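You operate a simulated robot arm through the tools that you are given. There is no shell and no other tool.

The job below is to be done with a simulated robot arm. You get a single attempt, and the scene is never put back.

JOB
Fit the keyboard's two missing switches and their keycaps, colour to colour.

The check looks at the end state, three seconds after you hand in, the way a careful person would. Anything else that was tipped, shoved, dropped, spilled or broken makes it a failure.

ROBOT AND FRAMES
A 6-joint arm with a four-finger gripper, fixed in place. Base frame: the origin is at the foot of the arm, x ahead of it, y to its left, z up; the work surface is at about z = 0.82. Units: m, degrees, N and s.
With the tool pointing down near the work surface it reaches from about 0.3 to 0.7 m from the base axis. Its first joint turns from -166.0 to 166.0 degrees. Payload 3.43 kg.
The tool frame sits at the grasp point between the pads (the TCP): z along the fingers, y along the line on which they close. The tips reach 0.03 m beyond it. Largest opening 0.12 m; the body of the gripper starts 0.085 m behind the TCP.
Orientation is told as [roll, pitch, yaw] about the base's x, y, z axes, in that order, counted from this pose: with the fingers straight down and closing along the base's y, the tool's x points along the base's -x, its y along +y and its z along -z.

CONTROLS
- The arm moves only by the tool servo_tool. Its argument "targets" is a list that holds one entry, the list of rows, each a list of 7 numbers: the turn, a rotation vector about the base's x, y, z in rad, then the shift along the base's x, y, z in cm, then the gripper command, from -1 (shut) to 1 (fully open), values between in proportion. In form: [[[ax, ay, az, tx, ty, tz, claw], ...]]. A call has 1 to 20 rows; each row shifts and turns the commanded pose from where the row before left it. Rows are played at 5 a second. More than 0.05 m and 8.6 degrees between two rows, or a gripper value outside its range, and nothing of the call is played. Where a pose cannot be reached the arm comes as near as it can. A force on the tool above 40 N (or 10 N above the force at the start of the call, whichever is more), or a blocked arm, ends the call early, and 0.2 s more pass. The fingers move at their own pace and stop on an object; they squeeze with about 28 N. The grip force told is the motor's: it shows also when the fingers shut on nothing. Time passes only in rows, and 0.2 s behind the last, so rows that do not move let the fingers close. It gives the time, the measured TCP pose, the force on the tool (base axes), the opening and the grip force at its end, in the units of the frame above (readings bear some noise), with the torque about the TCP (base axes, N m) and any sound that the robot's microphone picked up.
- Cameras (640 x 400 px; columns grow to the right, rows downward): "scene" is fixed at [0.0508, -0.499, 1.3924]; the picture's right is [0.63, -0.77, 0.00], its down [-0.45, -0.37, -0.81] and it looks along [0.63, 0.52, -0.58] (base axes); focal length 359 px, centre (320, 200). "wrist" rides on the gripper at [0.071, -0.017, -0.121] in the tool frame; the picture's right is [0.23, 0.97, 0.00], its down [-0.81, 0.19, -0.55] and it looks along [-0.54, 0.13, 0.83] (tool axes); focal length 275 px, centre (320, 200). There is no depth. A picture from a camera that has moved, and an enlarged one, comes with that camera's place and axes in the base frame and with its lens.
- capture(camera): a new picture of that camera. The clock stands still meanwhile.
- lift_body(by): slides the trunk up (or, below 0, down) by that many m; the arm rides with it, the base frame stays. It gives what a move gives, with no picture.
- zoom(camera, box): a new picture of the part [left, top, right, bottom] of that camera's present view, enlarged. The clock stands still meanwhile.
- finish_job(): hands the job in; it is judged then, once.

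Nothing tells you positions but the pictures and the camera data. Unless the task says otherwise, let go and move clear before handing in.

The tools are called after "Call:" by a JSON object that holds its "op" and its "data". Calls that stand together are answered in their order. servo_tool: Moves the arm, as the interface text tells. Its arguments: {"type":"object","properties":{"targets":{"type":"array","items":{"type":"array","items":{"type":"array","items":{"type":"number"}}}}},"required":["targets"]} The other tools are called the same way: lift_body (by) slides the trunk up or down; capture (camera) takes a picture; zoom (camera, box) takes an enlarged picture of a part of a camera's view; finish_job () hands the job in.

At the start:

```text
clock: 0.0
position: [0.5383, 0.1419, 1.0693]
tool_rot: [0.0, 0.0, 0.1]
ft_force: [0.4, -0.5, 0.7]
wrist_torque: [0.0, -0.03, 0.02]
width: 0.1199
grip_force: 0.1
trunk travel left (down, up): [-0.125, 0.315]
```

scene: 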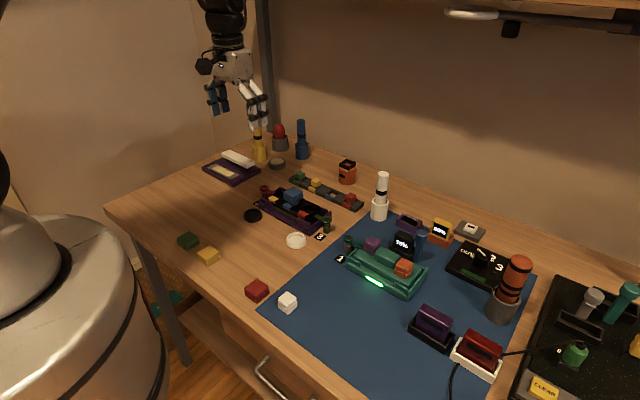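
wrist: 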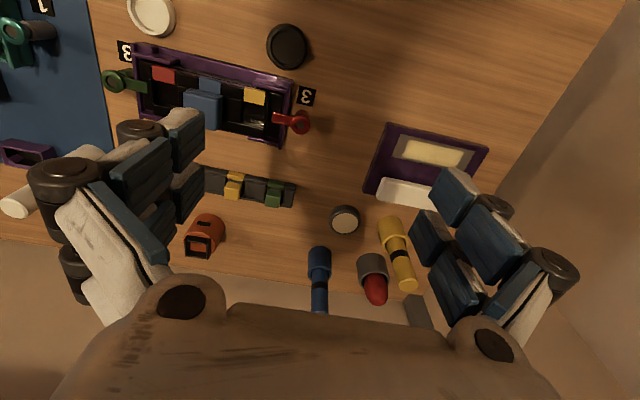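

I see a cluttered bench with a purple keyboard-like tray, a row of switches, keycap blocks in several colours, and other gear. First I'll zoom in to understand what the keyboard, switches and keycaps look like.

Call:
{"op": "zoom", "data": {"camera": "scene", "box": [230, 150, 390, 250]}}

Call:
{"op": "zoom", "data": {"camera": "scene", "box": [320, 210, 480, 310]}}

Call:
{"op": "zoom", "data": {"camera": "scene", "box": [160, 220, 320, 320]}}

Call:
{"op": "zoom", "data": {"camera": "wrist", "box": [90, 20, 330, 170]}}

Call:
{"op": "zoom", "data": {"camera": "wrist", "box": [160, 130, 320, 230]}}

Call:
{"op": "zoom", "data": {"camera": "scene", "box": [400, 220, 640, 370]}}

```text
4.00 times, centred on (310, 200) of scene
camera zoom: at [0.0508, -0.499, 1.3924], right [0.63, -0.77, 0.0], down [-0.45, -0.37, -0.81], along [0.63, 0.52, -0.58], focal length 1435 px, centre (360, 200)
```

zoom: 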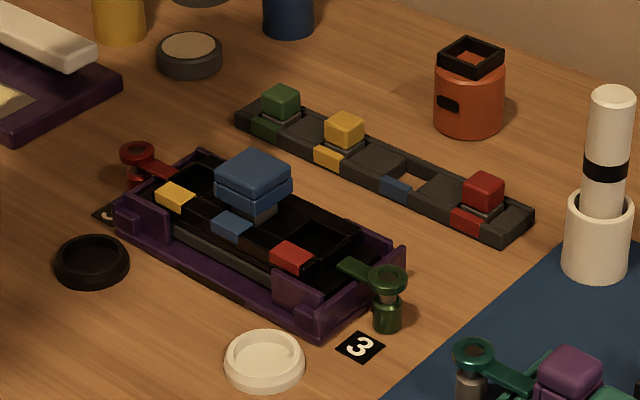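

```text
4.00 times, centred on (400, 260) of scene
camera zoom: at [0.0508, -0.499, 1.3924], right [0.63, -0.77, 0.0], down [-0.45, -0.37, -0.81], along [0.63, 0.52, -0.58], focal length 1435 px, centre (0, -40)
```

zoom: 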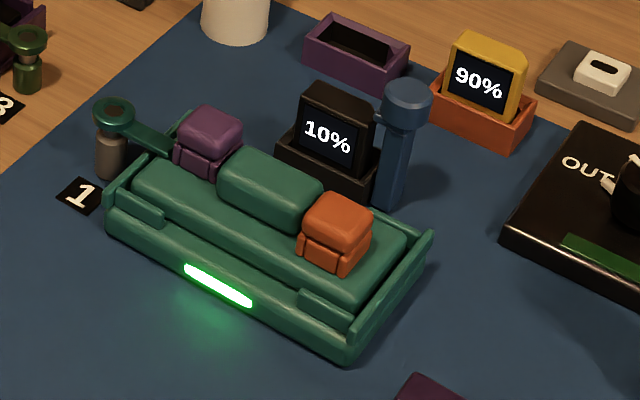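

```text
4.00 times, centred on (240, 270) of scene
camera zoom: at [0.0508, -0.499, 1.3924], right [0.63, -0.77, 0.0], down [-0.45, -0.37, -0.81], along [0.63, 0.52, -0.58], focal length 1435 px, centre (640, -80)
```

zoom: 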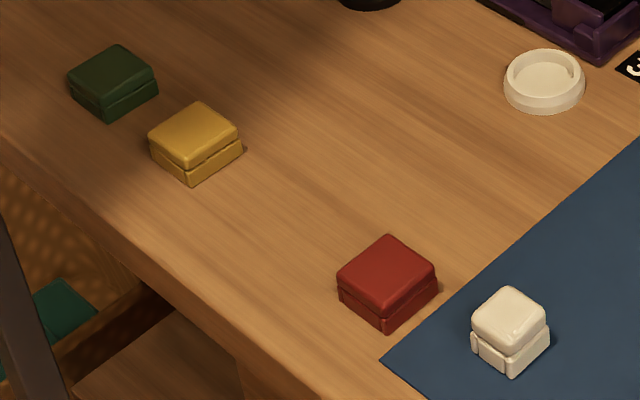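

```text
2.67 times, centred on (210, 95) of wrist
camera zoom: at [0.4675, 0.1252, 1.1905], right [-0.23, 0.97, 0.0], down [0.81, 0.19, 0.55], along [0.54, 0.13, -0.83], focal length 734 px, centre (613, 480)
```

zoom: 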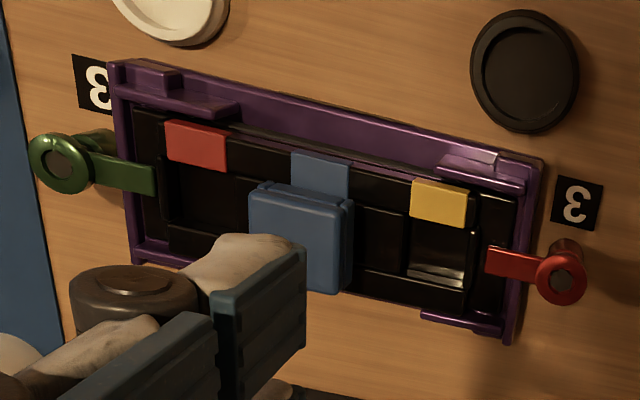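

```text
4.00 times, centred on (240, 180) of wrist
camera zoom: at [0.4675, 0.1252, 1.1905], right [-0.23, 0.97, 0.0], down [0.81, 0.19, 0.55], along [0.54, 0.13, -0.83], focal length 1101 px, centre (640, 280)
```

zoom: 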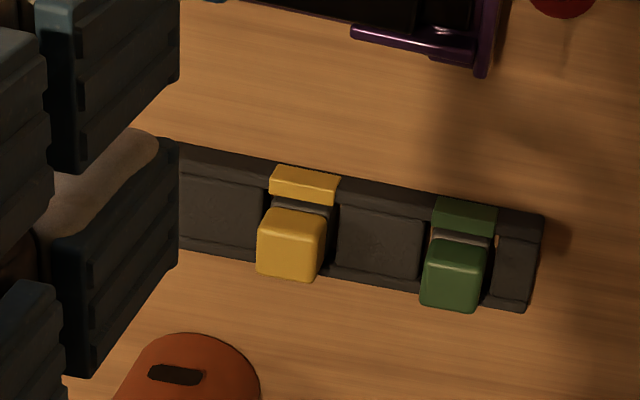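

```text
2.67 times, centred on (520, 295) of scene
camera zoom: at [0.0508, -0.499, 1.3924], right [0.63, -0.77, 0.0], down [-0.45, -0.37, -0.81], along [0.63, 0.52, -0.58], focal length 957 px, centre (-213, -53)
```

zoom: 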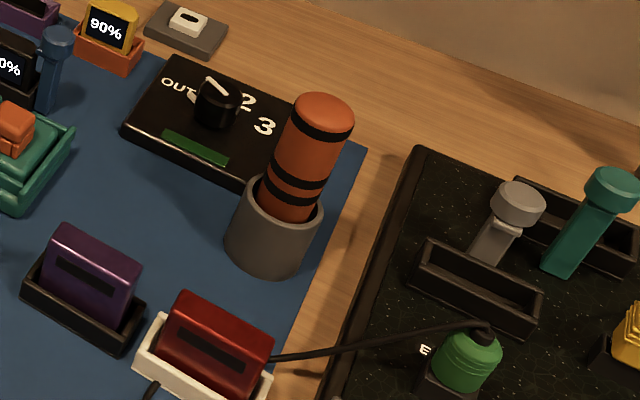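

The keyboard is the purple tray: the blue cap is fitted, and the yellow and red wells are empty. Their switches sit in the dark rack behind it, and loose caps lie near the bench edge, with green and white as spares. I'll move the arm back for a better wrist view of the keyboard and rack.

Call:
{"op": "servo_tool", "data": {"targets": [[[0, 0, 0, -2.4, -3, 0, 1], [0, 0, 0, -2.4, -3, 0, 1], [0, 0, 0, -2.4, -3, 0, 1], [0, 0, 0, -2.4, -3, 0, 1], [0, 0, 0, -2.4, -3, 0, 1]]]}}

Call:
{"op": "capture", "data": {"camera": "wrist"}}

Call:
{"op": "capture", "data": {"camera": "scene"}}

```text
clock: 1.2
position: [0.42, -0.0074, 1.0703]
tool_rot: [-0.1, 0.1, -0.1]
ft_force: [0.3, -0.8, 0.1]
wrist_torque: [0.0, 0.0, 0.05]
width: 0.12
grip_force: 0.1
trunk travel left (down, up): [-0.125, 0.315]
```

```text
taken
camera wrist: at [0.3481, -0.0254, 1.1906], right [-0.23, 0.97, 0.0], down [0.81, 0.19, 0.55], along [0.54, 0.13, -0.83], focal length 275 px, centre (320, 200)
```

wrist: 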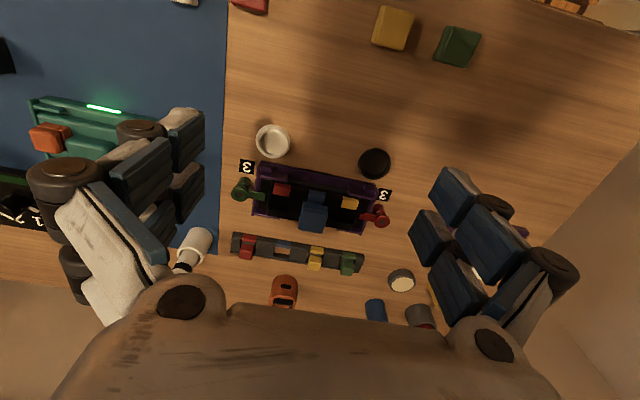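

```text
taken
```

scene: 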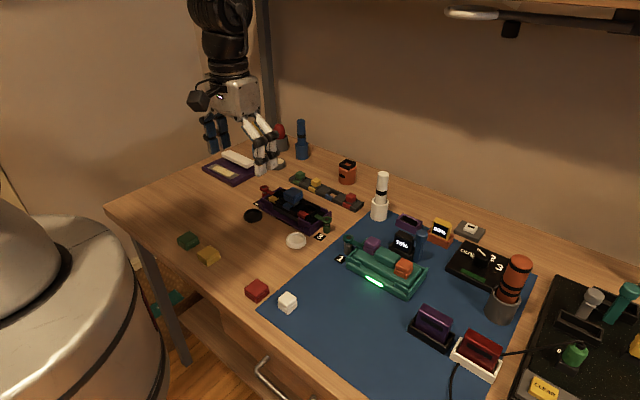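

The wrist camera now shows the keyboard and rack between the fingers. I'll zoom in on each for detail and measurements.

Call:
{"op": "zoom", "data": {"camera": "wrist", "box": [224, 150, 400, 260]}}

Call:
{"op": "zoom", "data": {"camera": "wrist", "box": [220, 215, 380, 315]}}

Call:
{"op": "zoom", "data": {"camera": "wrist", "box": [360, 0, 488, 80]}}

Call:
{"op": "zoom", "data": {"camera": "scene", "box": [245, 180, 341, 240]}}

Call:
{"op": "zoom", "data": {"camera": "scene", "box": [280, 160, 376, 220]}}

```text
3.64 times, centred on (312, 205) of wrist
camera zoom: at [0.3481, -0.0254, 1.1906], right [-0.23, 0.97, 0.0], down [0.81, 0.19, 0.55], along [0.54, 0.13, -0.83], focal length 1001 px, centre (349, 182)
```

zoom: 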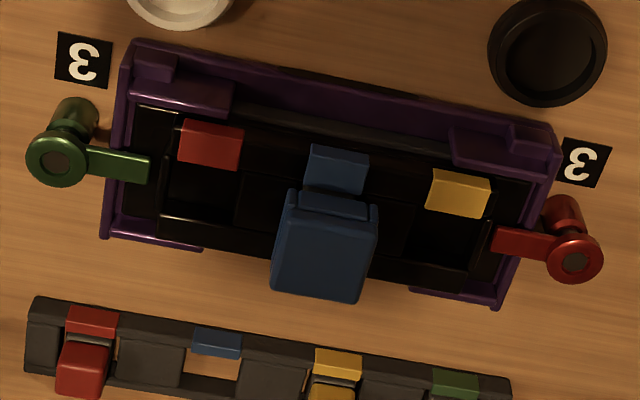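

```text
4.00 times, centred on (300, 265) of wrist
camera zoom: at [0.3481, -0.0254, 1.1906], right [-0.23, 0.97, 0.0], down [0.81, 0.19, 0.55], along [0.54, 0.13, -0.83], focal length 1101 px, centre (400, -60)
```

zoom: 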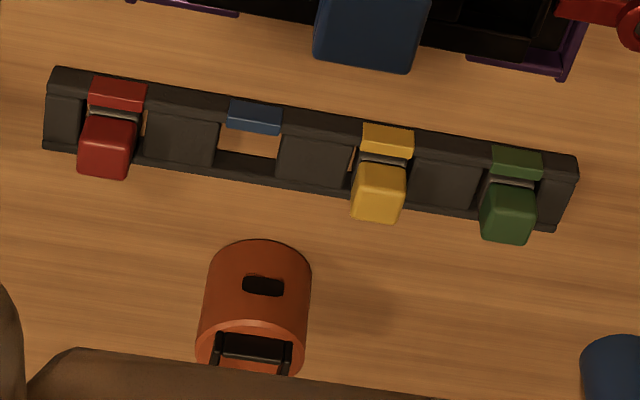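

```text
5.00 times, centred on (424, 40) of wrist
camera zoom: at [0.3481, -0.0254, 1.1906], right [-0.23, 0.97, 0.0], down [0.81, 0.19, 0.55], along [0.54, 0.13, -0.83], focal length 1376 px, centre (-200, 1000)
```

zoom: 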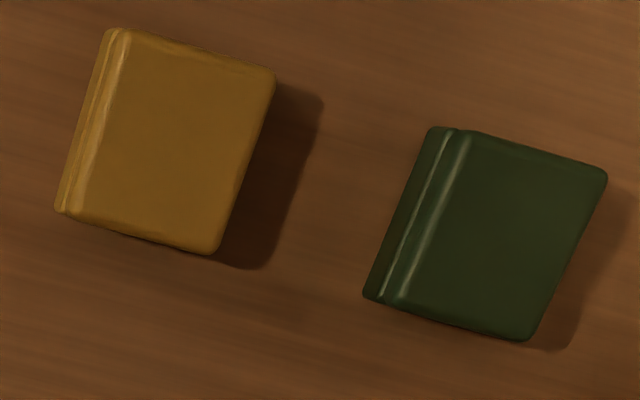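

```text
6.67 times, centred on (293, 210) of scene
camera zoom: at [0.0508, -0.499, 1.3924], right [0.63, -0.77, 0.0], down [-0.45, -0.37, -0.81], along [0.63, 0.52, -0.58], focal length 2391 px, centre (500, 133)
```

zoom: 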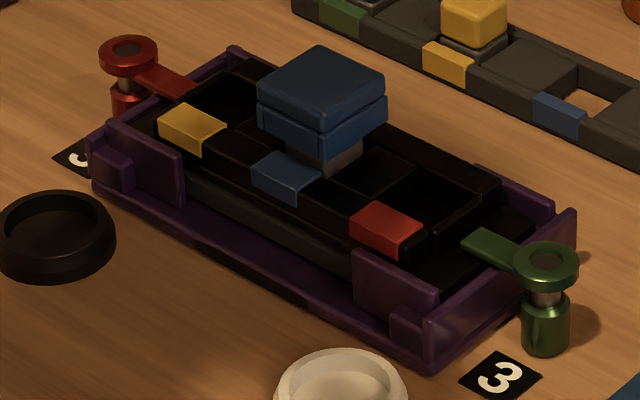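

```text
6.67 times, centred on (328, 190) of scene
camera zoom: at [0.0508, -0.499, 1.3924], right [0.63, -0.77, 0.0], down [-0.45, -0.37, -0.81], along [0.63, 0.52, -0.58], focal length 2391 px, centre (267, 267)
```

zoom: 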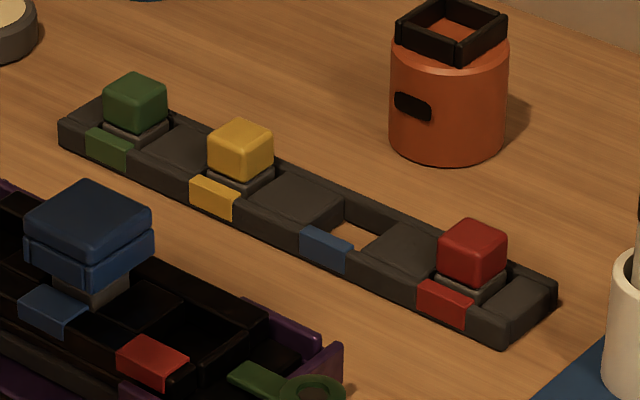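

The rack switches are coloured stems of about 2 cm on grey bodies, and the caps are about 3.6 cm square. The keyboard wells are spaced about 5 cm along y at x≈0.58. I'll hover lower over the yellow well for a precise look.

Call:
{"op": "servo_tool", "data": {"targets": [[[0, 0, 0, 3.0, 1.54, -1.0, 1], [0, 0, 0, 3.0, 1.54, -2.0, 1], [0, 0, 0, 3.0, 1.54, -2.0, 1], [0, 0, 0, 3.0, 1.54, -2.5, 1], [0, 0, 0, 3.0, 1.54, -2.5, 1], [0, 0, 0, 0, 0, 0, 1]]]}}

Call:
{"op": "capture", "data": {"camera": "wrist"}}

Call:
{"op": "capture", "data": {"camera": "scene"}}

```text
clock: 2.6
position: [0.5705, 0.071, 0.9713]
tool_rot: [0.0, 0.0, 0.0]
ft_force: [-0.3, -0.3, 0.1]
wrist_torque: [0.01, 0.03, 0.03]
width: 0.1202
grip_force: 0.0
trunk travel left (down, up): [-0.125, 0.315]
```

```text
taken
camera wrist: at [0.4985, 0.0528, 1.0916], right [-0.23, 0.97, 0.0], down [0.81, 0.19, 0.55], along [0.54, 0.13, -0.83], focal length 275 px, centre (320, 200)
```

wrist: 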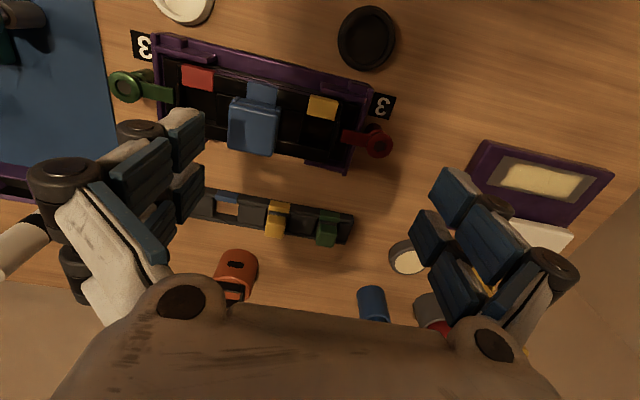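

```text
taken
```

scene: 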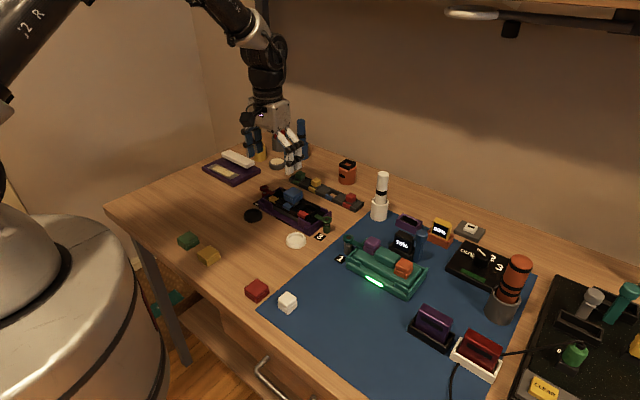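

Call:
{"op": "zoom", "data": {"camera": "wrist", "box": [256, 70, 400, 160]}}

Call:
{"op": "zoom", "data": {"camera": "wrist", "box": [150, 40, 294, 130]}}

Call:
{"op": "zoom", "data": {"camera": "wrist", "box": [200, 170, 360, 270]}}

```text
4.44 times, centred on (328, 115) of wrist
camera zoom: at [0.4985, 0.0528, 1.0916], right [-0.23, 0.97, 0.0], down [0.81, 0.19, 0.55], along [0.54, 0.13, -0.83], focal length 1224 px, centre (284, 578)
```

zoom: 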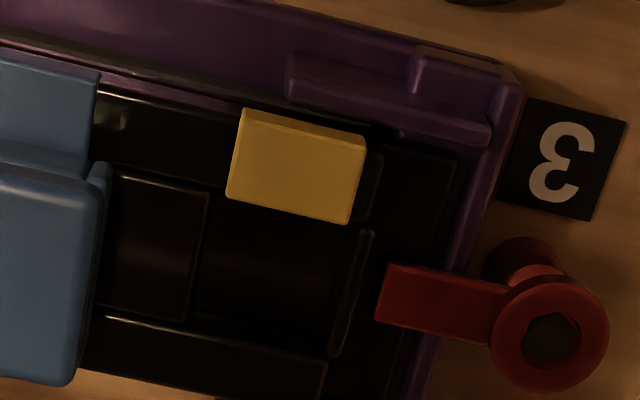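

```text
4.44 times, centred on (222, 85) of wrist
camera zoom: at [0.4985, 0.0528, 1.0916], right [-0.23, 0.97, 0.0], down [0.81, 0.19, 0.55], along [0.54, 0.13, -0.83], focal length 1224 px, centre (756, 711)
```

zoom: 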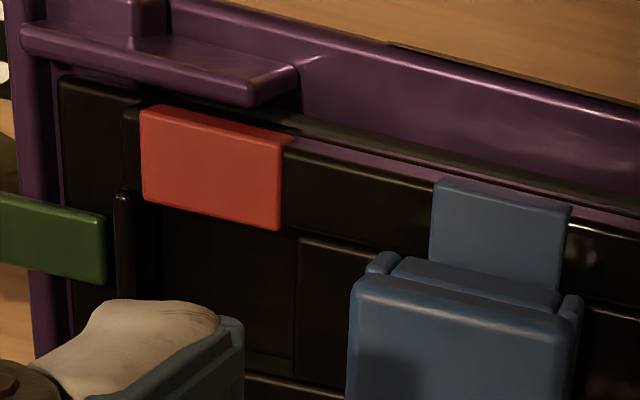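

```text
4.00 times, centred on (280, 220) of wrist
camera zoom: at [0.4985, 0.0528, 1.0916], right [-0.23, 0.97, 0.0], down [0.81, 0.19, 0.55], along [0.54, 0.13, -0.83], focal length 1101 px, centre (480, 120)
```

zoom: 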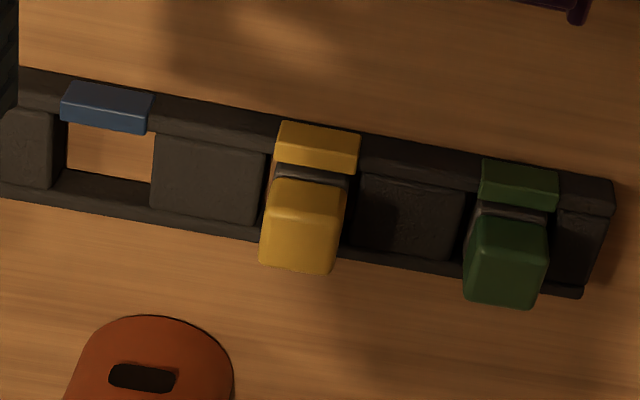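

Call:
{"op": "zoom", "data": {"camera": "wrist", "box": [256, 195, 304, 225]}}

Call:
{"op": "zoom", "data": {"camera": "scene", "box": [280, 165, 344, 205]}}

Call:
{"op": "zoom", "data": {"camera": "scene", "box": [320, 180, 368, 210]}}

```text
13.33 times, centred on (280, 210) of wrist
camera zoom: at [0.4985, 0.0528, 1.0916], right [-0.23, 0.97, 0.0], down [0.81, 0.19, 0.55], along [0.54, 0.13, -0.83], focal length 3670 px, centre (853, 67)
```

zoom: 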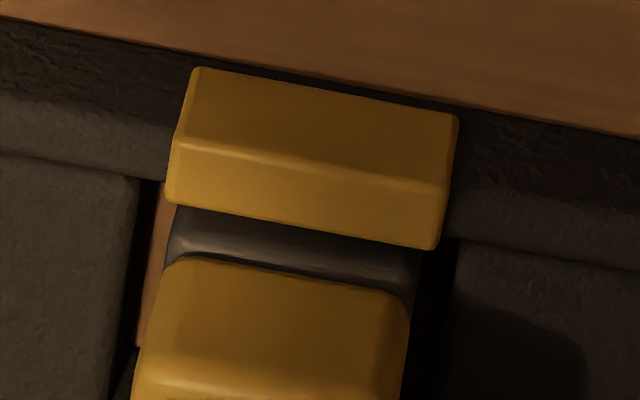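

```text
10.00 times, centred on (312, 185) of scene
camera zoom: at [0.0508, -0.499, 1.3924], right [0.63, -0.77, 0.0], down [-0.45, -0.37, -0.81], along [0.63, 0.52, -0.58], focal length 3587 px, centre (400, 350)
```

zoom: 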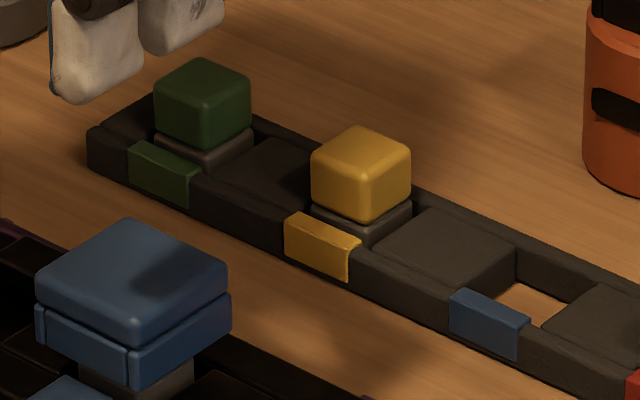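

```text
13.33 times, centred on (344, 195) of scene
camera zoom: at [0.0508, -0.499, 1.3924], right [0.63, -0.77, 0.0], down [-0.45, -0.37, -0.81], along [0.63, 0.52, -0.58], focal length 4783 px, centre (0, 267)
```

zoom: 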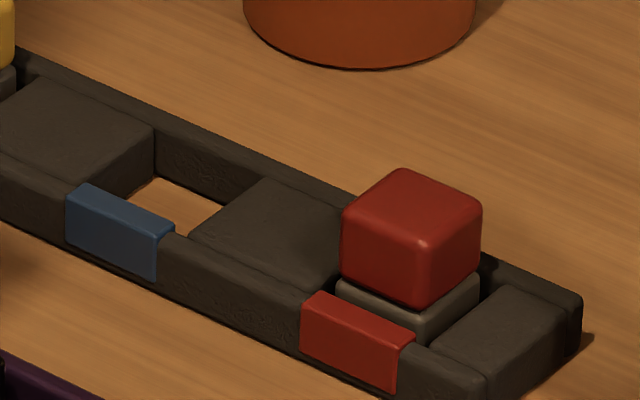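

I make the yellow stem to be at about [0.698, 0.048], roughly 1.9 cm wide, with its top near z≈0.868. I'll hover above it with the fingers partly closed and check alignment.

Call:
{"op": "servo_tool", "data": {"targets": [[[0, 0, 0, 3.19, -0.575, 0, 0], [0, 0, 0, 3.19, -0.575, 0, -0.167], [0, 0, 0, 3.19, -0.575, 0, -0.167], [0, 0, 0, 3.19, -0.575, 0, -0.167], [0, 0, 0, 0, 0, -3.0, -0.167], [0, 0, 0, 0, 0, 0, -0.167]]]}}

Call:
{"op": "capture", "data": {"camera": "wrist"}}

Call:
{"op": "zoom", "data": {"camera": "wrist", "box": [240, 100, 400, 200]}}

Call:
{"op": "zoom", "data": {"camera": "scene", "box": [265, 130, 361, 190]}}

```text
clock: 4.0
position: [0.6964, 0.046, 0.9403]
tool_rot: [0.0, 0.1, 0.1]
ft_force: [0.3, -0.8, 0.0]
wrist_torque: [-0.03, -0.01, 0.02]
width: 0.05
grip_force: 0.1
trunk travel left (down, up): [-0.125, 0.315]
```

```text
taken
camera wrist: at [0.6255, 0.0283, 1.0615], right [-0.23, 0.97, 0.0], down [0.81, 0.19, 0.55], along [0.54, 0.13, -0.83], focal length 275 px, centre (320, 200)
```

wrist: 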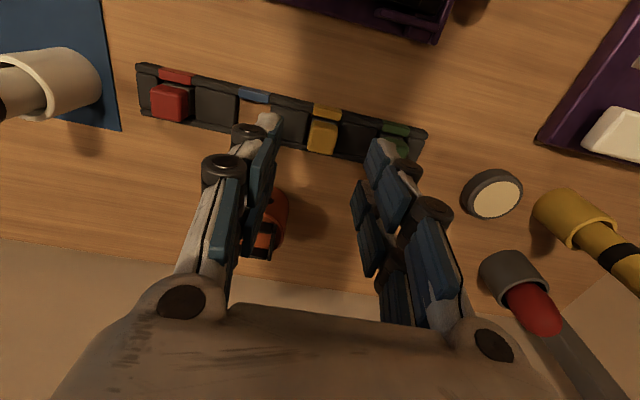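

```text
4.00 times, centred on (320, 150) of wrist
camera zoom: at [0.6255, 0.0283, 1.0615], right [-0.23, 0.97, 0.0], down [0.81, 0.19, 0.55], along [0.54, 0.13, -0.83], focal length 1101 px, centre (320, 400)
```

zoom: 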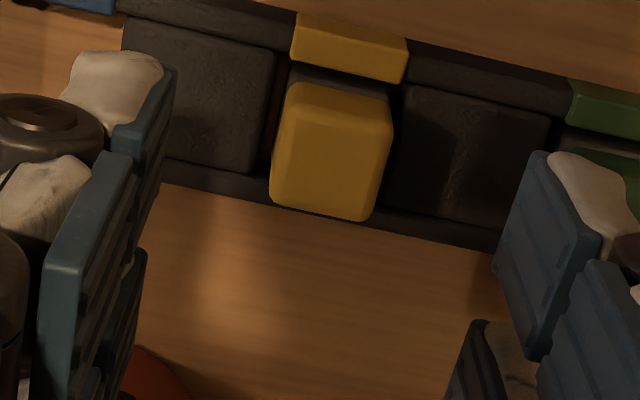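

```text
6.67 times, centred on (313, 160) of scene
camera zoom: at [0.0508, -0.499, 1.3924], right [0.63, -0.77, 0.0], down [-0.45, -0.37, -0.81], along [0.63, 0.52, -0.58], focal length 2391 px, centre (367, 467)
```

zoom: 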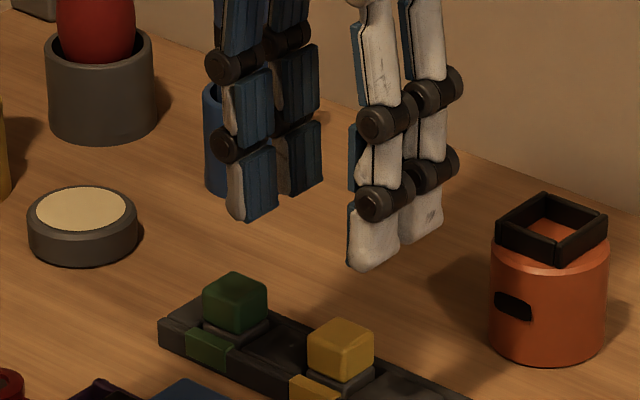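

The hand seems to have paired finger pads on each side. Before grasping anything I want a clear look at the actual finger geometry.

Call:
{"op": "zoom", "data": {"camera": "wrist", "box": [160, 100, 320, 200]}}

Call:
{"op": "zoom", "data": {"camera": "wrist", "box": [330, 120, 490, 220]}}

Call:
{"op": "zoom", "data": {"camera": "scene", "box": [225, 70, 385, 170]}}

Call:
{"op": "zoom", "data": {"camera": "scene", "box": [290, 130, 346, 165]}}

```text
4.00 times, centred on (240, 150) of wrist
camera zoom: at [0.6255, 0.0283, 1.0615], right [-0.23, 0.97, 0.0], down [0.81, 0.19, 0.55], along [0.54, 0.13, -0.83], focal length 1101 px, centre (640, 400)
```

zoom: 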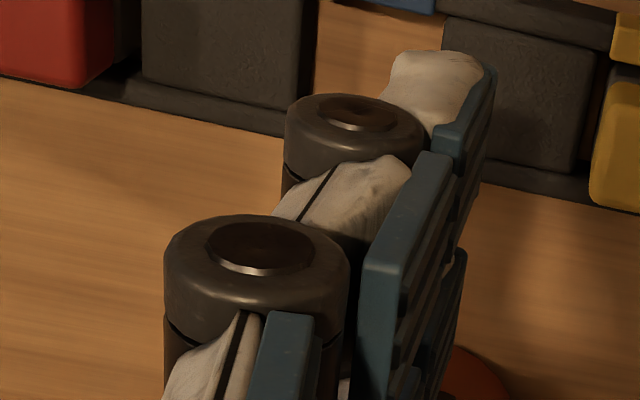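

```text
4.00 times, centred on (410, 170) of wrist
camera zoom: at [0.6255, 0.0283, 1.0615], right [-0.23, 0.97, 0.0], down [0.81, 0.19, 0.55], along [0.54, 0.13, -0.83], focal length 1101 px, centre (-40, 320)
```

zoom: 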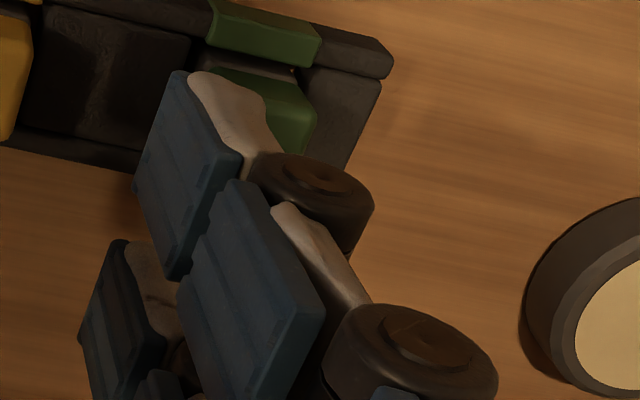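

```text
4.00 times, centred on (305, 120) of scene
camera zoom: at [0.0508, -0.499, 1.3924], right [0.63, -0.77, 0.0], down [-0.45, -0.37, -0.81], along [0.63, 0.52, -0.58], focal length 1435 px, centre (380, 520)
```

zoom: 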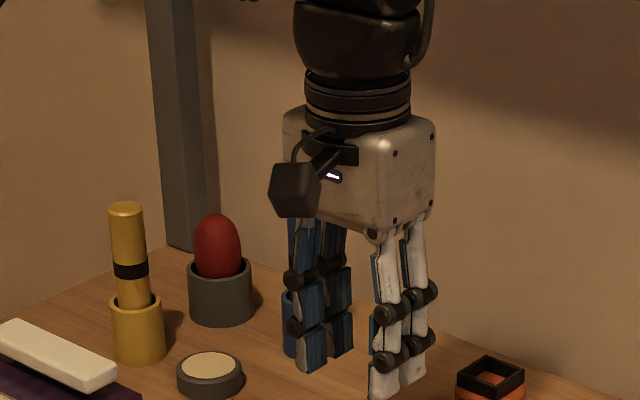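

```text
11.43 times, centred on (318, 148) of scene
camera zoom: at [0.0508, -0.499, 1.3924], right [0.63, -0.77, 0.0], down [-0.45, -0.37, -0.81], along [0.63, 0.52, -0.58], focal length 4100 px, centre (343, 800)
```

zoom: 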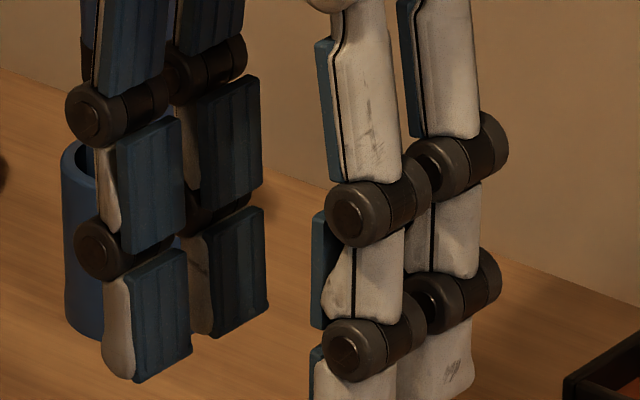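

Each side has two pads about 2.9 cm apart, so centring the stem on the TCP will load both. I now put the yellow stem at about [0.703, 0.049] with its top near 0.855, so I'll move closer and check again.

Call:
{"op": "servo_tool", "data": {"targets": [[[0, 0, 0, 0.7, 0.3, -1.5, -0.167], [0, 0, 0, 0, 0, -3.0, -0.167], [0, 0, 0, 0, 0, 0, -0.167]]]}}

Call:
{"op": "capture", "data": {"camera": "wrist"}}

Call:
{"op": "zoom", "data": {"camera": "wrist", "box": [240, 120, 400, 220]}}

Call:
{"op": "zoom", "data": {"camera": "scene", "box": [280, 145, 360, 195]}}

```text
clock: 4.8
position: [0.7012, 0.0461, 0.8965]
tool_rot: [-0.1, 0.0, 0.0]
ft_force: [0.2, 0.5, -0.7]
wrist_torque: [0.04, 0.02, -0.02]
width: 0.0501
grip_force: 0.1
trunk travel left (down, up): [-0.125, 0.315]
```

```text
taken
camera wrist: at [0.6295, 0.0293, 1.0168], right [-0.23, 0.97, 0.0], down [0.81, 0.19, 0.55], along [0.54, 0.13, -0.83], focal length 275 px, centre (320, 200)
```

wrist: 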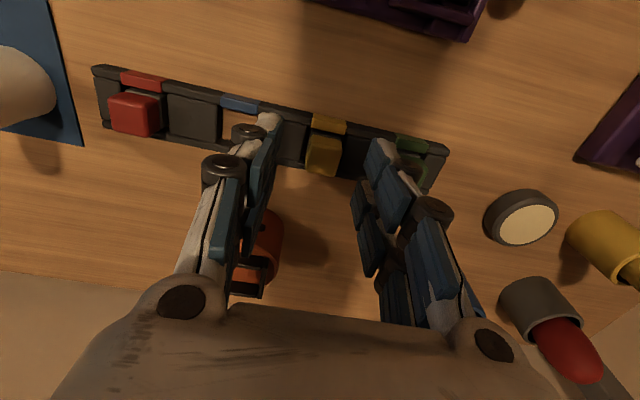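

```text
4.00 times, centred on (320, 170) of wrist
camera zoom: at [0.6295, 0.0293, 1.0168], right [-0.23, 0.97, 0.0], down [0.81, 0.19, 0.55], along [0.54, 0.13, -0.83], focal length 1101 px, centre (320, 320)
```

zoom: 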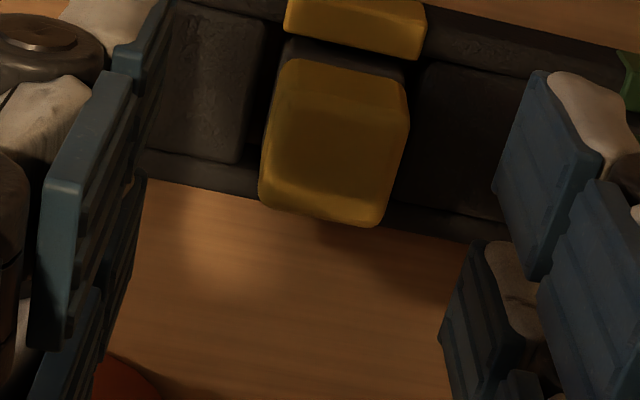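

```text
8.00 times, centred on (320, 170) of scene
camera zoom: at [0.0508, -0.499, 1.3924], right [0.63, -0.77, 0.0], down [-0.45, -0.37, -0.81], along [0.63, 0.52, -0.58], focal length 2870 px, centre (320, 440)
```

zoom: 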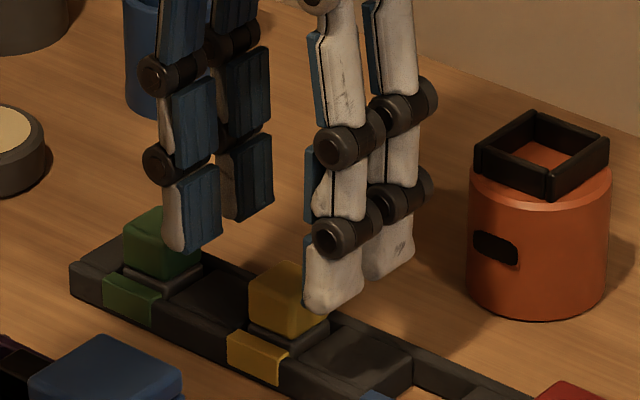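

From this view the stem is about 4.5 mm further out in x and 3 mm in +y from the TCP. I'll correct that, go down so the pads surround the stem just above the grey body, and look again before closing.

Call:
{"op": "servo_tool", "data": {"targets": [[[0, 0, 0, 0.45, 0.3, 0, -0.167], [0, 0, 0, 0, 0, -1.3, -0.167], [0, 0, 0, 0, 0, -1.2, -0.167], [0, 0, 0, 0, 0, 0, -0.167]]]}}

Call:
{"op": "zoom", "data": {"camera": "wrist", "box": [240, 120, 400, 220]}}

Call:
{"op": "zoom", "data": {"camera": "scene", "box": [280, 145, 360, 195]}}

```text
clock: 5.8
position: [0.7047, 0.051, 0.8709]
tool_rot: [0.0, 0.0, 0.0]
ft_force: [-0.5, 0.9, 0.0]
wrist_torque: [-0.02, 0.0, 0.01]
width: 0.05
grip_force: 0.1
trunk travel left (down, up): [-0.125, 0.315]
```

```text
4.00 times, centred on (320, 170) of wrist
camera zoom: at [0.6341, 0.0329, 0.9907], right [-0.23, 0.97, 0.0], down [0.81, 0.19, 0.55], along [0.54, 0.13, -0.83], focal length 1101 px, centre (320, 320)
```

zoom: 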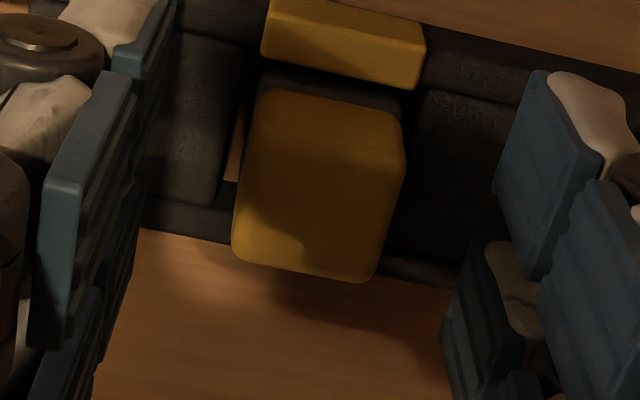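

```text
8.00 times, centred on (320, 170) of scene
camera zoom: at [0.0508, -0.499, 1.3924], right [0.63, -0.77, 0.0], down [-0.45, -0.37, -0.81], along [0.63, 0.52, -0.58], focal length 2870 px, centre (320, 440)
```

zoom: 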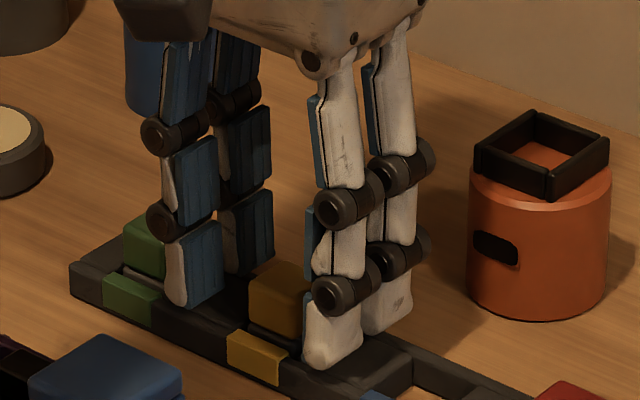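

The stem is now centred between the pads to within a millimetre. I'll drop 2 mm more and close on it.

Call:
{"op": "servo_tool", "data": {"targets": [[[0, 0, 0, 0, 0, -0.2, -0.167], [0, 0, 0, 0, 0, 0, -1], [0, 0, 0, 0, 0, 0, -1], [0, 0, 0, 0, 0, 0, -1], [0, 0, 0, 0, 0, 0, -1], [0, 0, 0, 0, 0, 0, -1]]]}}

Call:
{"op": "zoom", "data": {"camera": "wrist", "box": [240, 120, 400, 220]}}

Call:
{"op": "zoom", "data": {"camera": "scene", "box": [280, 145, 360, 195]}}

```text
clock: 7.2
position: [0.7043, 0.0515, 0.868]
tool_rot: [0.0, 0.0, 0.0]
ft_force: [0.6, -0.2, -0.1]
wrist_torque: [0.02, 0.04, -0.01]
width: 0.0211
grip_force: 27.7
trunk travel left (down, up): [-0.125, 0.315]
```

```text
4.00 times, centred on (320, 170) of wrist
camera zoom: at [0.6339, 0.0337, 0.9889], right [-0.23, 0.97, 0.0], down [0.81, 0.19, 0.55], along [0.54, 0.13, -0.83], focal length 1101 px, centre (320, 320)
```

zoom: 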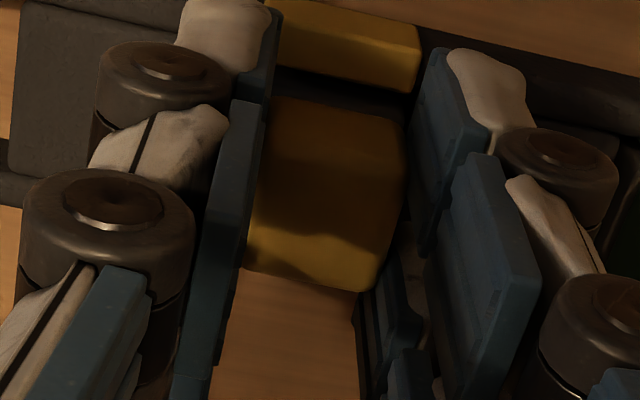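

```text
8.00 times, centred on (320, 170) of scene
camera zoom: at [0.0508, -0.499, 1.3924], right [0.63, -0.77, 0.0], down [-0.45, -0.37, -0.81], along [0.63, 0.52, -0.58], focal length 2870 px, centre (320, 440)
```

zoom: 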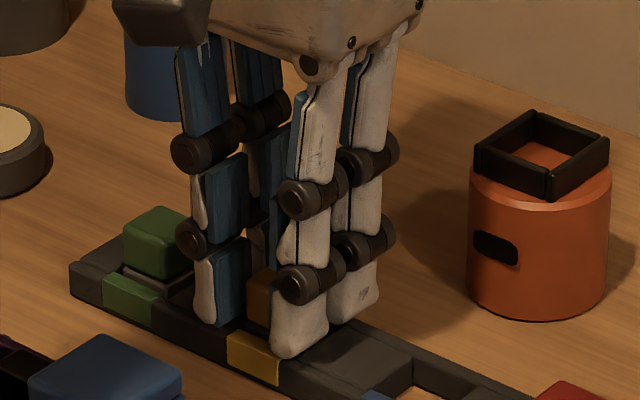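

Gripped at 21 mm with full force. I'll lift straight out of the rack slot and inspect the switch.

Call:
{"op": "servo_tool", "data": {"targets": [[[0, 0, 0, 0, 0, 0.5, -1], [0, 0, 0, 0, 0, 1.0, -1], [0, 0, 0, 0, 0, 1.5, -1], [0, 0, 0, 0, 0, 2.0, -1], [0, 0, 0, 0, 0, 3.0, -1], [0, 0, 0, 0, 0, 2.0, -1], [0, 0, 0, 0, 0, 0, -1]]]}}

Call:
{"op": "capture", "data": {"camera": "wrist"}}

Call:
{"op": "zoom", "data": {"camera": "scene", "box": [265, 110, 361, 170]}}

Call:
{"op": "zoom", "data": {"camera": "wrist", "box": [240, 120, 400, 220]}}

```text
clock: 8.8
position: [0.7062, 0.0527, 0.9691]
tool_rot: [-0.1, 0.0, 0.0]
ft_force: [0.1, -0.1, -0.1]
wrist_torque: [0.04, 0.0, 0.02]
width: 0.0211
grip_force: 27.6
trunk travel left (down, up): [-0.125, 0.315]
```

```text
taken
camera wrist: at [0.6351, 0.0354, 1.0891], right [-0.23, 0.97, 0.0], down [0.81, 0.19, 0.55], along [0.54, 0.13, -0.83], focal length 275 px, centre (320, 200)
```

wrist: 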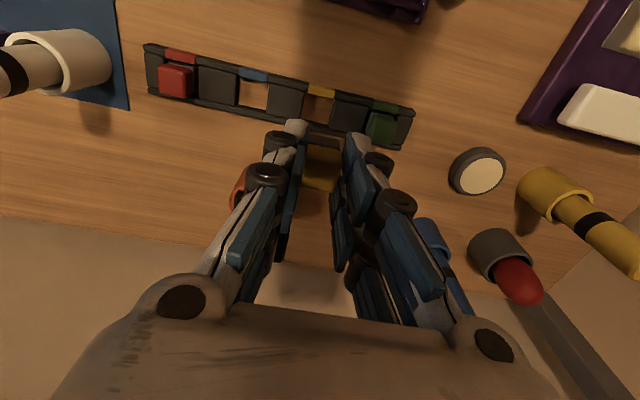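

```text
6.67 times, centred on (313, 140) of scene
camera zoom: at [0.0508, -0.499, 1.3924], right [0.63, -0.77, 0.0], down [-0.45, -0.37, -0.81], along [0.63, 0.52, -0.58], focal length 2391 px, centre (367, 600)
```

zoom: 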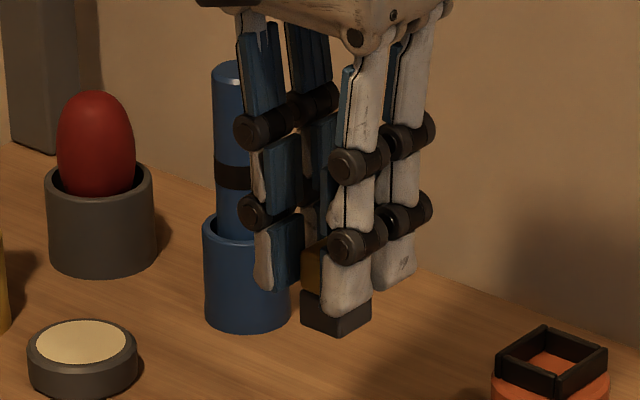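

```text
4.00 times, centred on (320, 170) of wrist
camera zoom: at [0.6351, 0.0354, 1.0891], right [-0.23, 0.97, 0.0], down [0.81, 0.19, 0.55], along [0.54, 0.13, -0.83], focal length 1101 px, centre (320, 320)
```

zoom: 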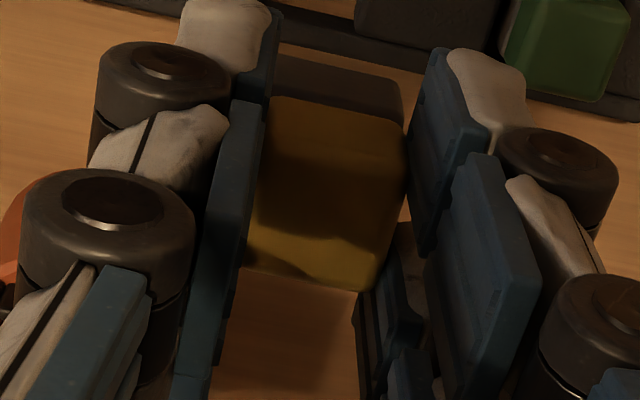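

The switch came out cleanly, with a grey body about 1.4 cm tall under the stem. Before inserting it I need to see inside the wells, so I'll zoom in on them from the scene camera.

Call:
{"op": "zoom", "data": {"camera": "scene", "box": [262, 185, 310, 215]}}

Call:
{"op": "zoom", "data": {"camera": "scene", "box": [288, 195, 336, 225]}}

Call:
{"op": "zoom", "data": {"camera": "scene", "box": [276, 182, 308, 202]}}

```text
13.33 times, centred on (286, 200) of scene
camera zoom: at [0.0508, -0.499, 1.3924], right [0.63, -0.77, 0.0], down [-0.45, -0.37, -0.81], along [0.63, 0.52, -0.58], focal length 4783 px, centre (773, 200)
```

zoom: 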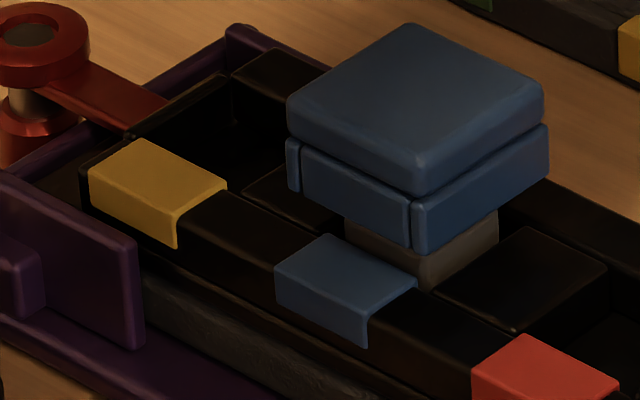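

```text
13.33 times, centred on (312, 210) of scene
camera zoom: at [0.0508, -0.499, 1.3924], right [0.63, -0.77, 0.0], down [-0.45, -0.37, -0.81], along [0.63, 0.52, -0.58], focal length 4783 px, centre (427, 67)
```

zoom: 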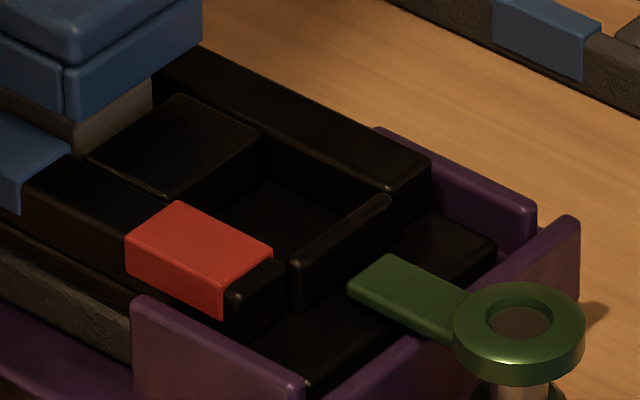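

```text
16.00 times, centred on (292, 192) of scene
camera zoom: at [0.0508, -0.499, 1.3924], right [0.63, -0.77, 0.0], down [-0.45, -0.37, -0.81], along [0.63, 0.52, -0.58], focal length 5739 px, centre (768, 328)
```

zoom: 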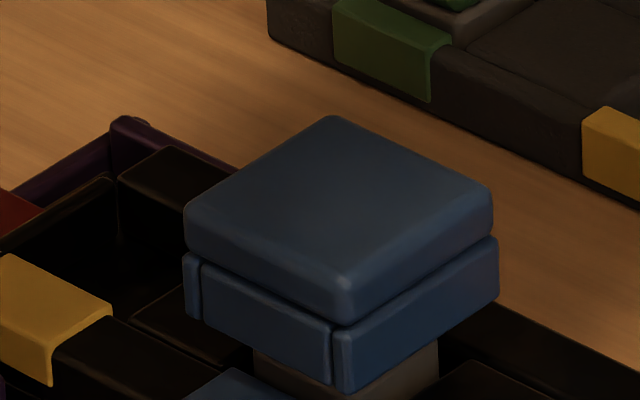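

The wells are open sockets about 1 cm deep and 2.8 cm wide, with the yellow one centred near [0.581, 0.069]. I'll carry the switch over it at safe height and check alignment.

Call:
{"op": "servo_tool", "data": {"targets": [[[0, 0, 0, -3.19, 0.4175, 0, -1], [0, 0, 0, -3.19, 0.4175, 0, -1], [0, 0, 0, -3.19, 0.4175, 0, -1], [0, 0, 0, -3.19, 0.4175, 0, -1], [0, 0, 0, 0, 0, -1.5, -1], [0, 0, 0, 0, 0, 0, -1]]]}}

Call:
{"op": "capture", "data": {"camera": "wrist"}}

Call:
{"op": "zoom", "data": {"camera": "wrist", "box": [240, 80, 400, 180]}}

Call:
{"op": "zoom", "data": {"camera": "scene", "box": [250, 160, 330, 210]}}

```text
clock: 10.2
position: [0.5805, 0.0696, 0.9521]
tool_rot: [0.1, 0.0, -0.1]
ft_force: [-0.4, 0.4, 0.0]
wrist_torque: [-0.01, -0.01, 0.02]
width: 0.0209
grip_force: 28.1
trunk travel left (down, up): [-0.125, 0.315]
```

```text
taken
camera wrist: at [0.5096, 0.052, 1.0731], right [-0.23, 0.97, 0.0], down [0.81, 0.19, 0.55], along [0.54, 0.13, -0.83], focal length 275 px, centre (320, 200)
```

wrist: 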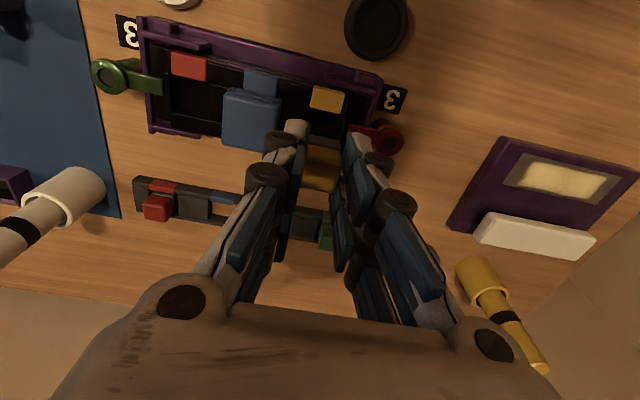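

```text
4.00 times, centred on (320, 130) of wrist
camera zoom: at [0.5096, 0.052, 1.0731], right [-0.23, 0.97, 0.0], down [0.81, 0.19, 0.55], along [0.54, 0.13, -0.83], focal length 1101 px, centre (320, 480)
```

zoom: 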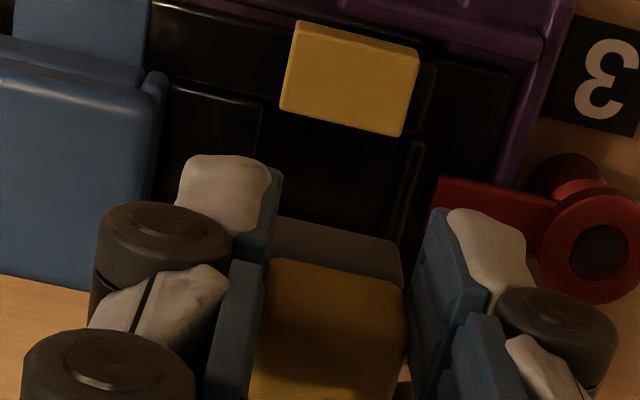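

```text
8.00 times, centred on (290, 185) of scene
camera zoom: at [0.0508, -0.499, 1.3924], right [0.63, -0.77, 0.0], down [-0.45, -0.37, -0.81], along [0.63, 0.52, -0.58], focal length 2870 px, centre (560, 320)
```

zoom: 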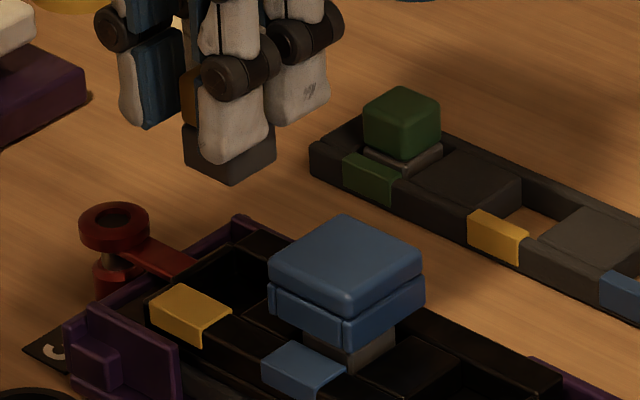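

The body is aligned with the yellow label in y, and the offset to the well centre matches within about 1 mm. I'll descend until the body bottom is near the well rim and check.

Call:
{"op": "servo_tool", "data": {"targets": [[[0, 0, 0, 0, 0, -1.5, -1], [0, 0, 0, 0, 0, -1.5, -1], [0, 0, 0, 0, 0, -1.0, -1], [0, 0, 0, 0, 0, -0.3, -1], [0, 0, 0, 0, 0, 0, -1]]]}}

Call:
{"op": "zoom", "data": {"camera": "wrist", "box": [240, 80, 400, 180]}}

Call:
{"op": "zoom", "data": {"camera": "scene", "box": [250, 160, 330, 210]}}

```text
clock: 11.4
position: [0.5819, 0.0691, 0.9104]
tool_rot: [0.0, 0.0, 0.0]
ft_force: [0.3, 0.1, -0.9]
wrist_torque: [-0.02, 0.04, 0.0]
width: 0.0211
grip_force: 28.3
trunk travel left (down, up): [-0.125, 0.315]
```

```text
4.00 times, centred on (320, 130) of wrist
camera zoom: at [0.5094, 0.0522, 1.0302], right [-0.23, 0.97, 0.0], down [0.81, 0.19, 0.55], along [0.54, 0.13, -0.83], focal length 1101 px, centre (320, 480)
```

zoom: 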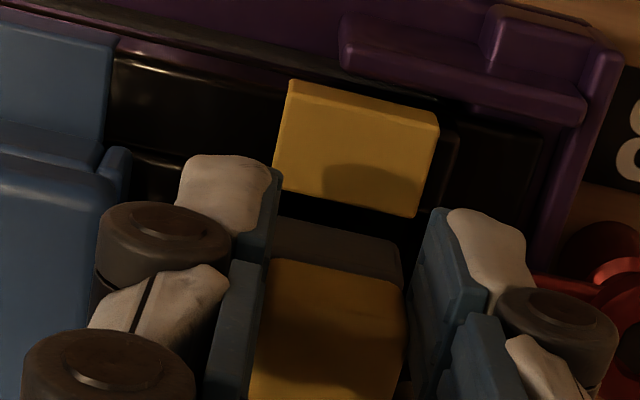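

```text
8.00 times, centred on (290, 185) of scene
camera zoom: at [0.0508, -0.499, 1.3924], right [0.63, -0.77, 0.0], down [-0.45, -0.37, -0.81], along [0.63, 0.52, -0.58], focal length 2870 px, centre (560, 320)
```

zoom: 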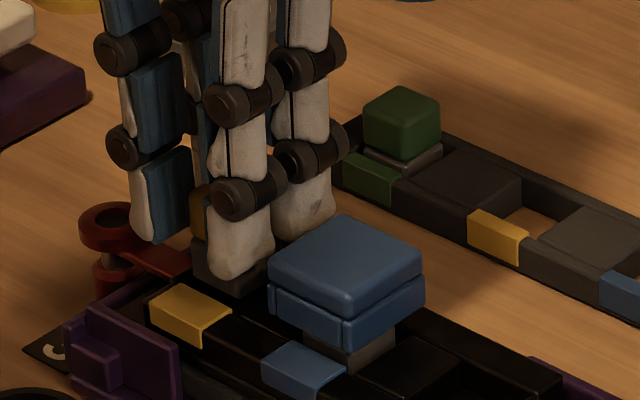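

Alignment holds, with the label centred on the TCP in y. I'll lower gently into the well and watch the force.

Call:
{"op": "servo_tool", "data": {"targets": [[[0, 0, 0, 0, 0, -0.3, -1], [0, 0, 0, 0, 0, -0.3, -1], [0, 0, 0, 0, 0, -0.2, -1], [0, 0, 0, 0, 0, 0, -1]]]}}

Call:
{"op": "zoom", "data": {"camera": "wrist", "box": [240, 80, 400, 180]}}

Call:
{"op": "zoom", "data": {"camera": "scene", "box": [250, 160, 330, 210]}}

```text
clock: 12.4
position: [0.5806, 0.0701, 0.9013]
tool_rot: [0.0, -0.1, -0.1]
ft_force: [0.0, 0.6, 0.1]
wrist_torque: [0.03, 0.01, -0.02]
width: 0.021
grip_force: 28.3
trunk travel left (down, up): [-0.125, 0.315]
```

```text
4.00 times, centred on (320, 130) of wrist
camera zoom: at [0.5094, 0.052, 1.0218], right [-0.23, 0.97, 0.0], down [0.81, 0.19, 0.55], along [0.54, 0.13, -0.83], focal length 1101 px, centre (320, 480)
```

zoom: 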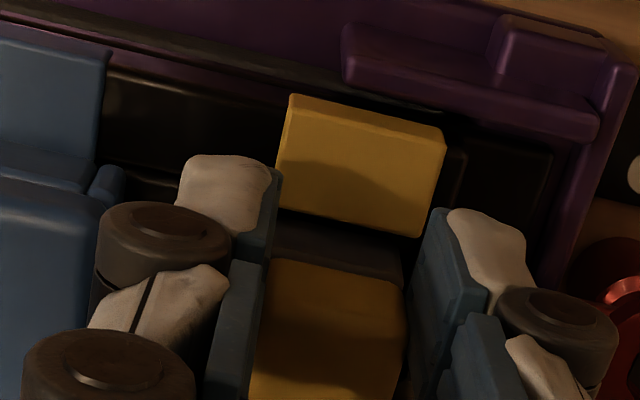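

```text
8.00 times, centred on (290, 185) of scene
camera zoom: at [0.0508, -0.499, 1.3924], right [0.63, -0.77, 0.0], down [-0.45, -0.37, -0.81], along [0.63, 0.52, -0.58], focal length 2870 px, centre (560, 320)
```

zoom: 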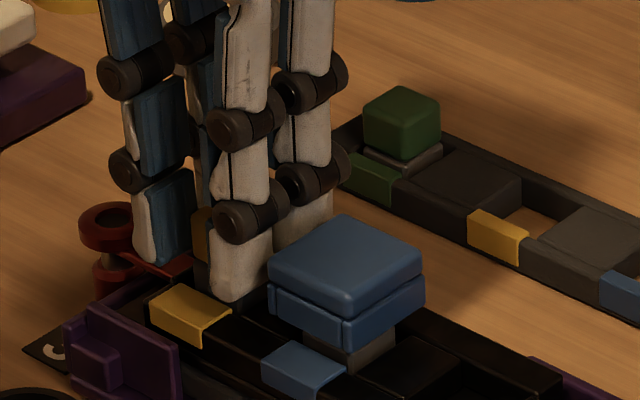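

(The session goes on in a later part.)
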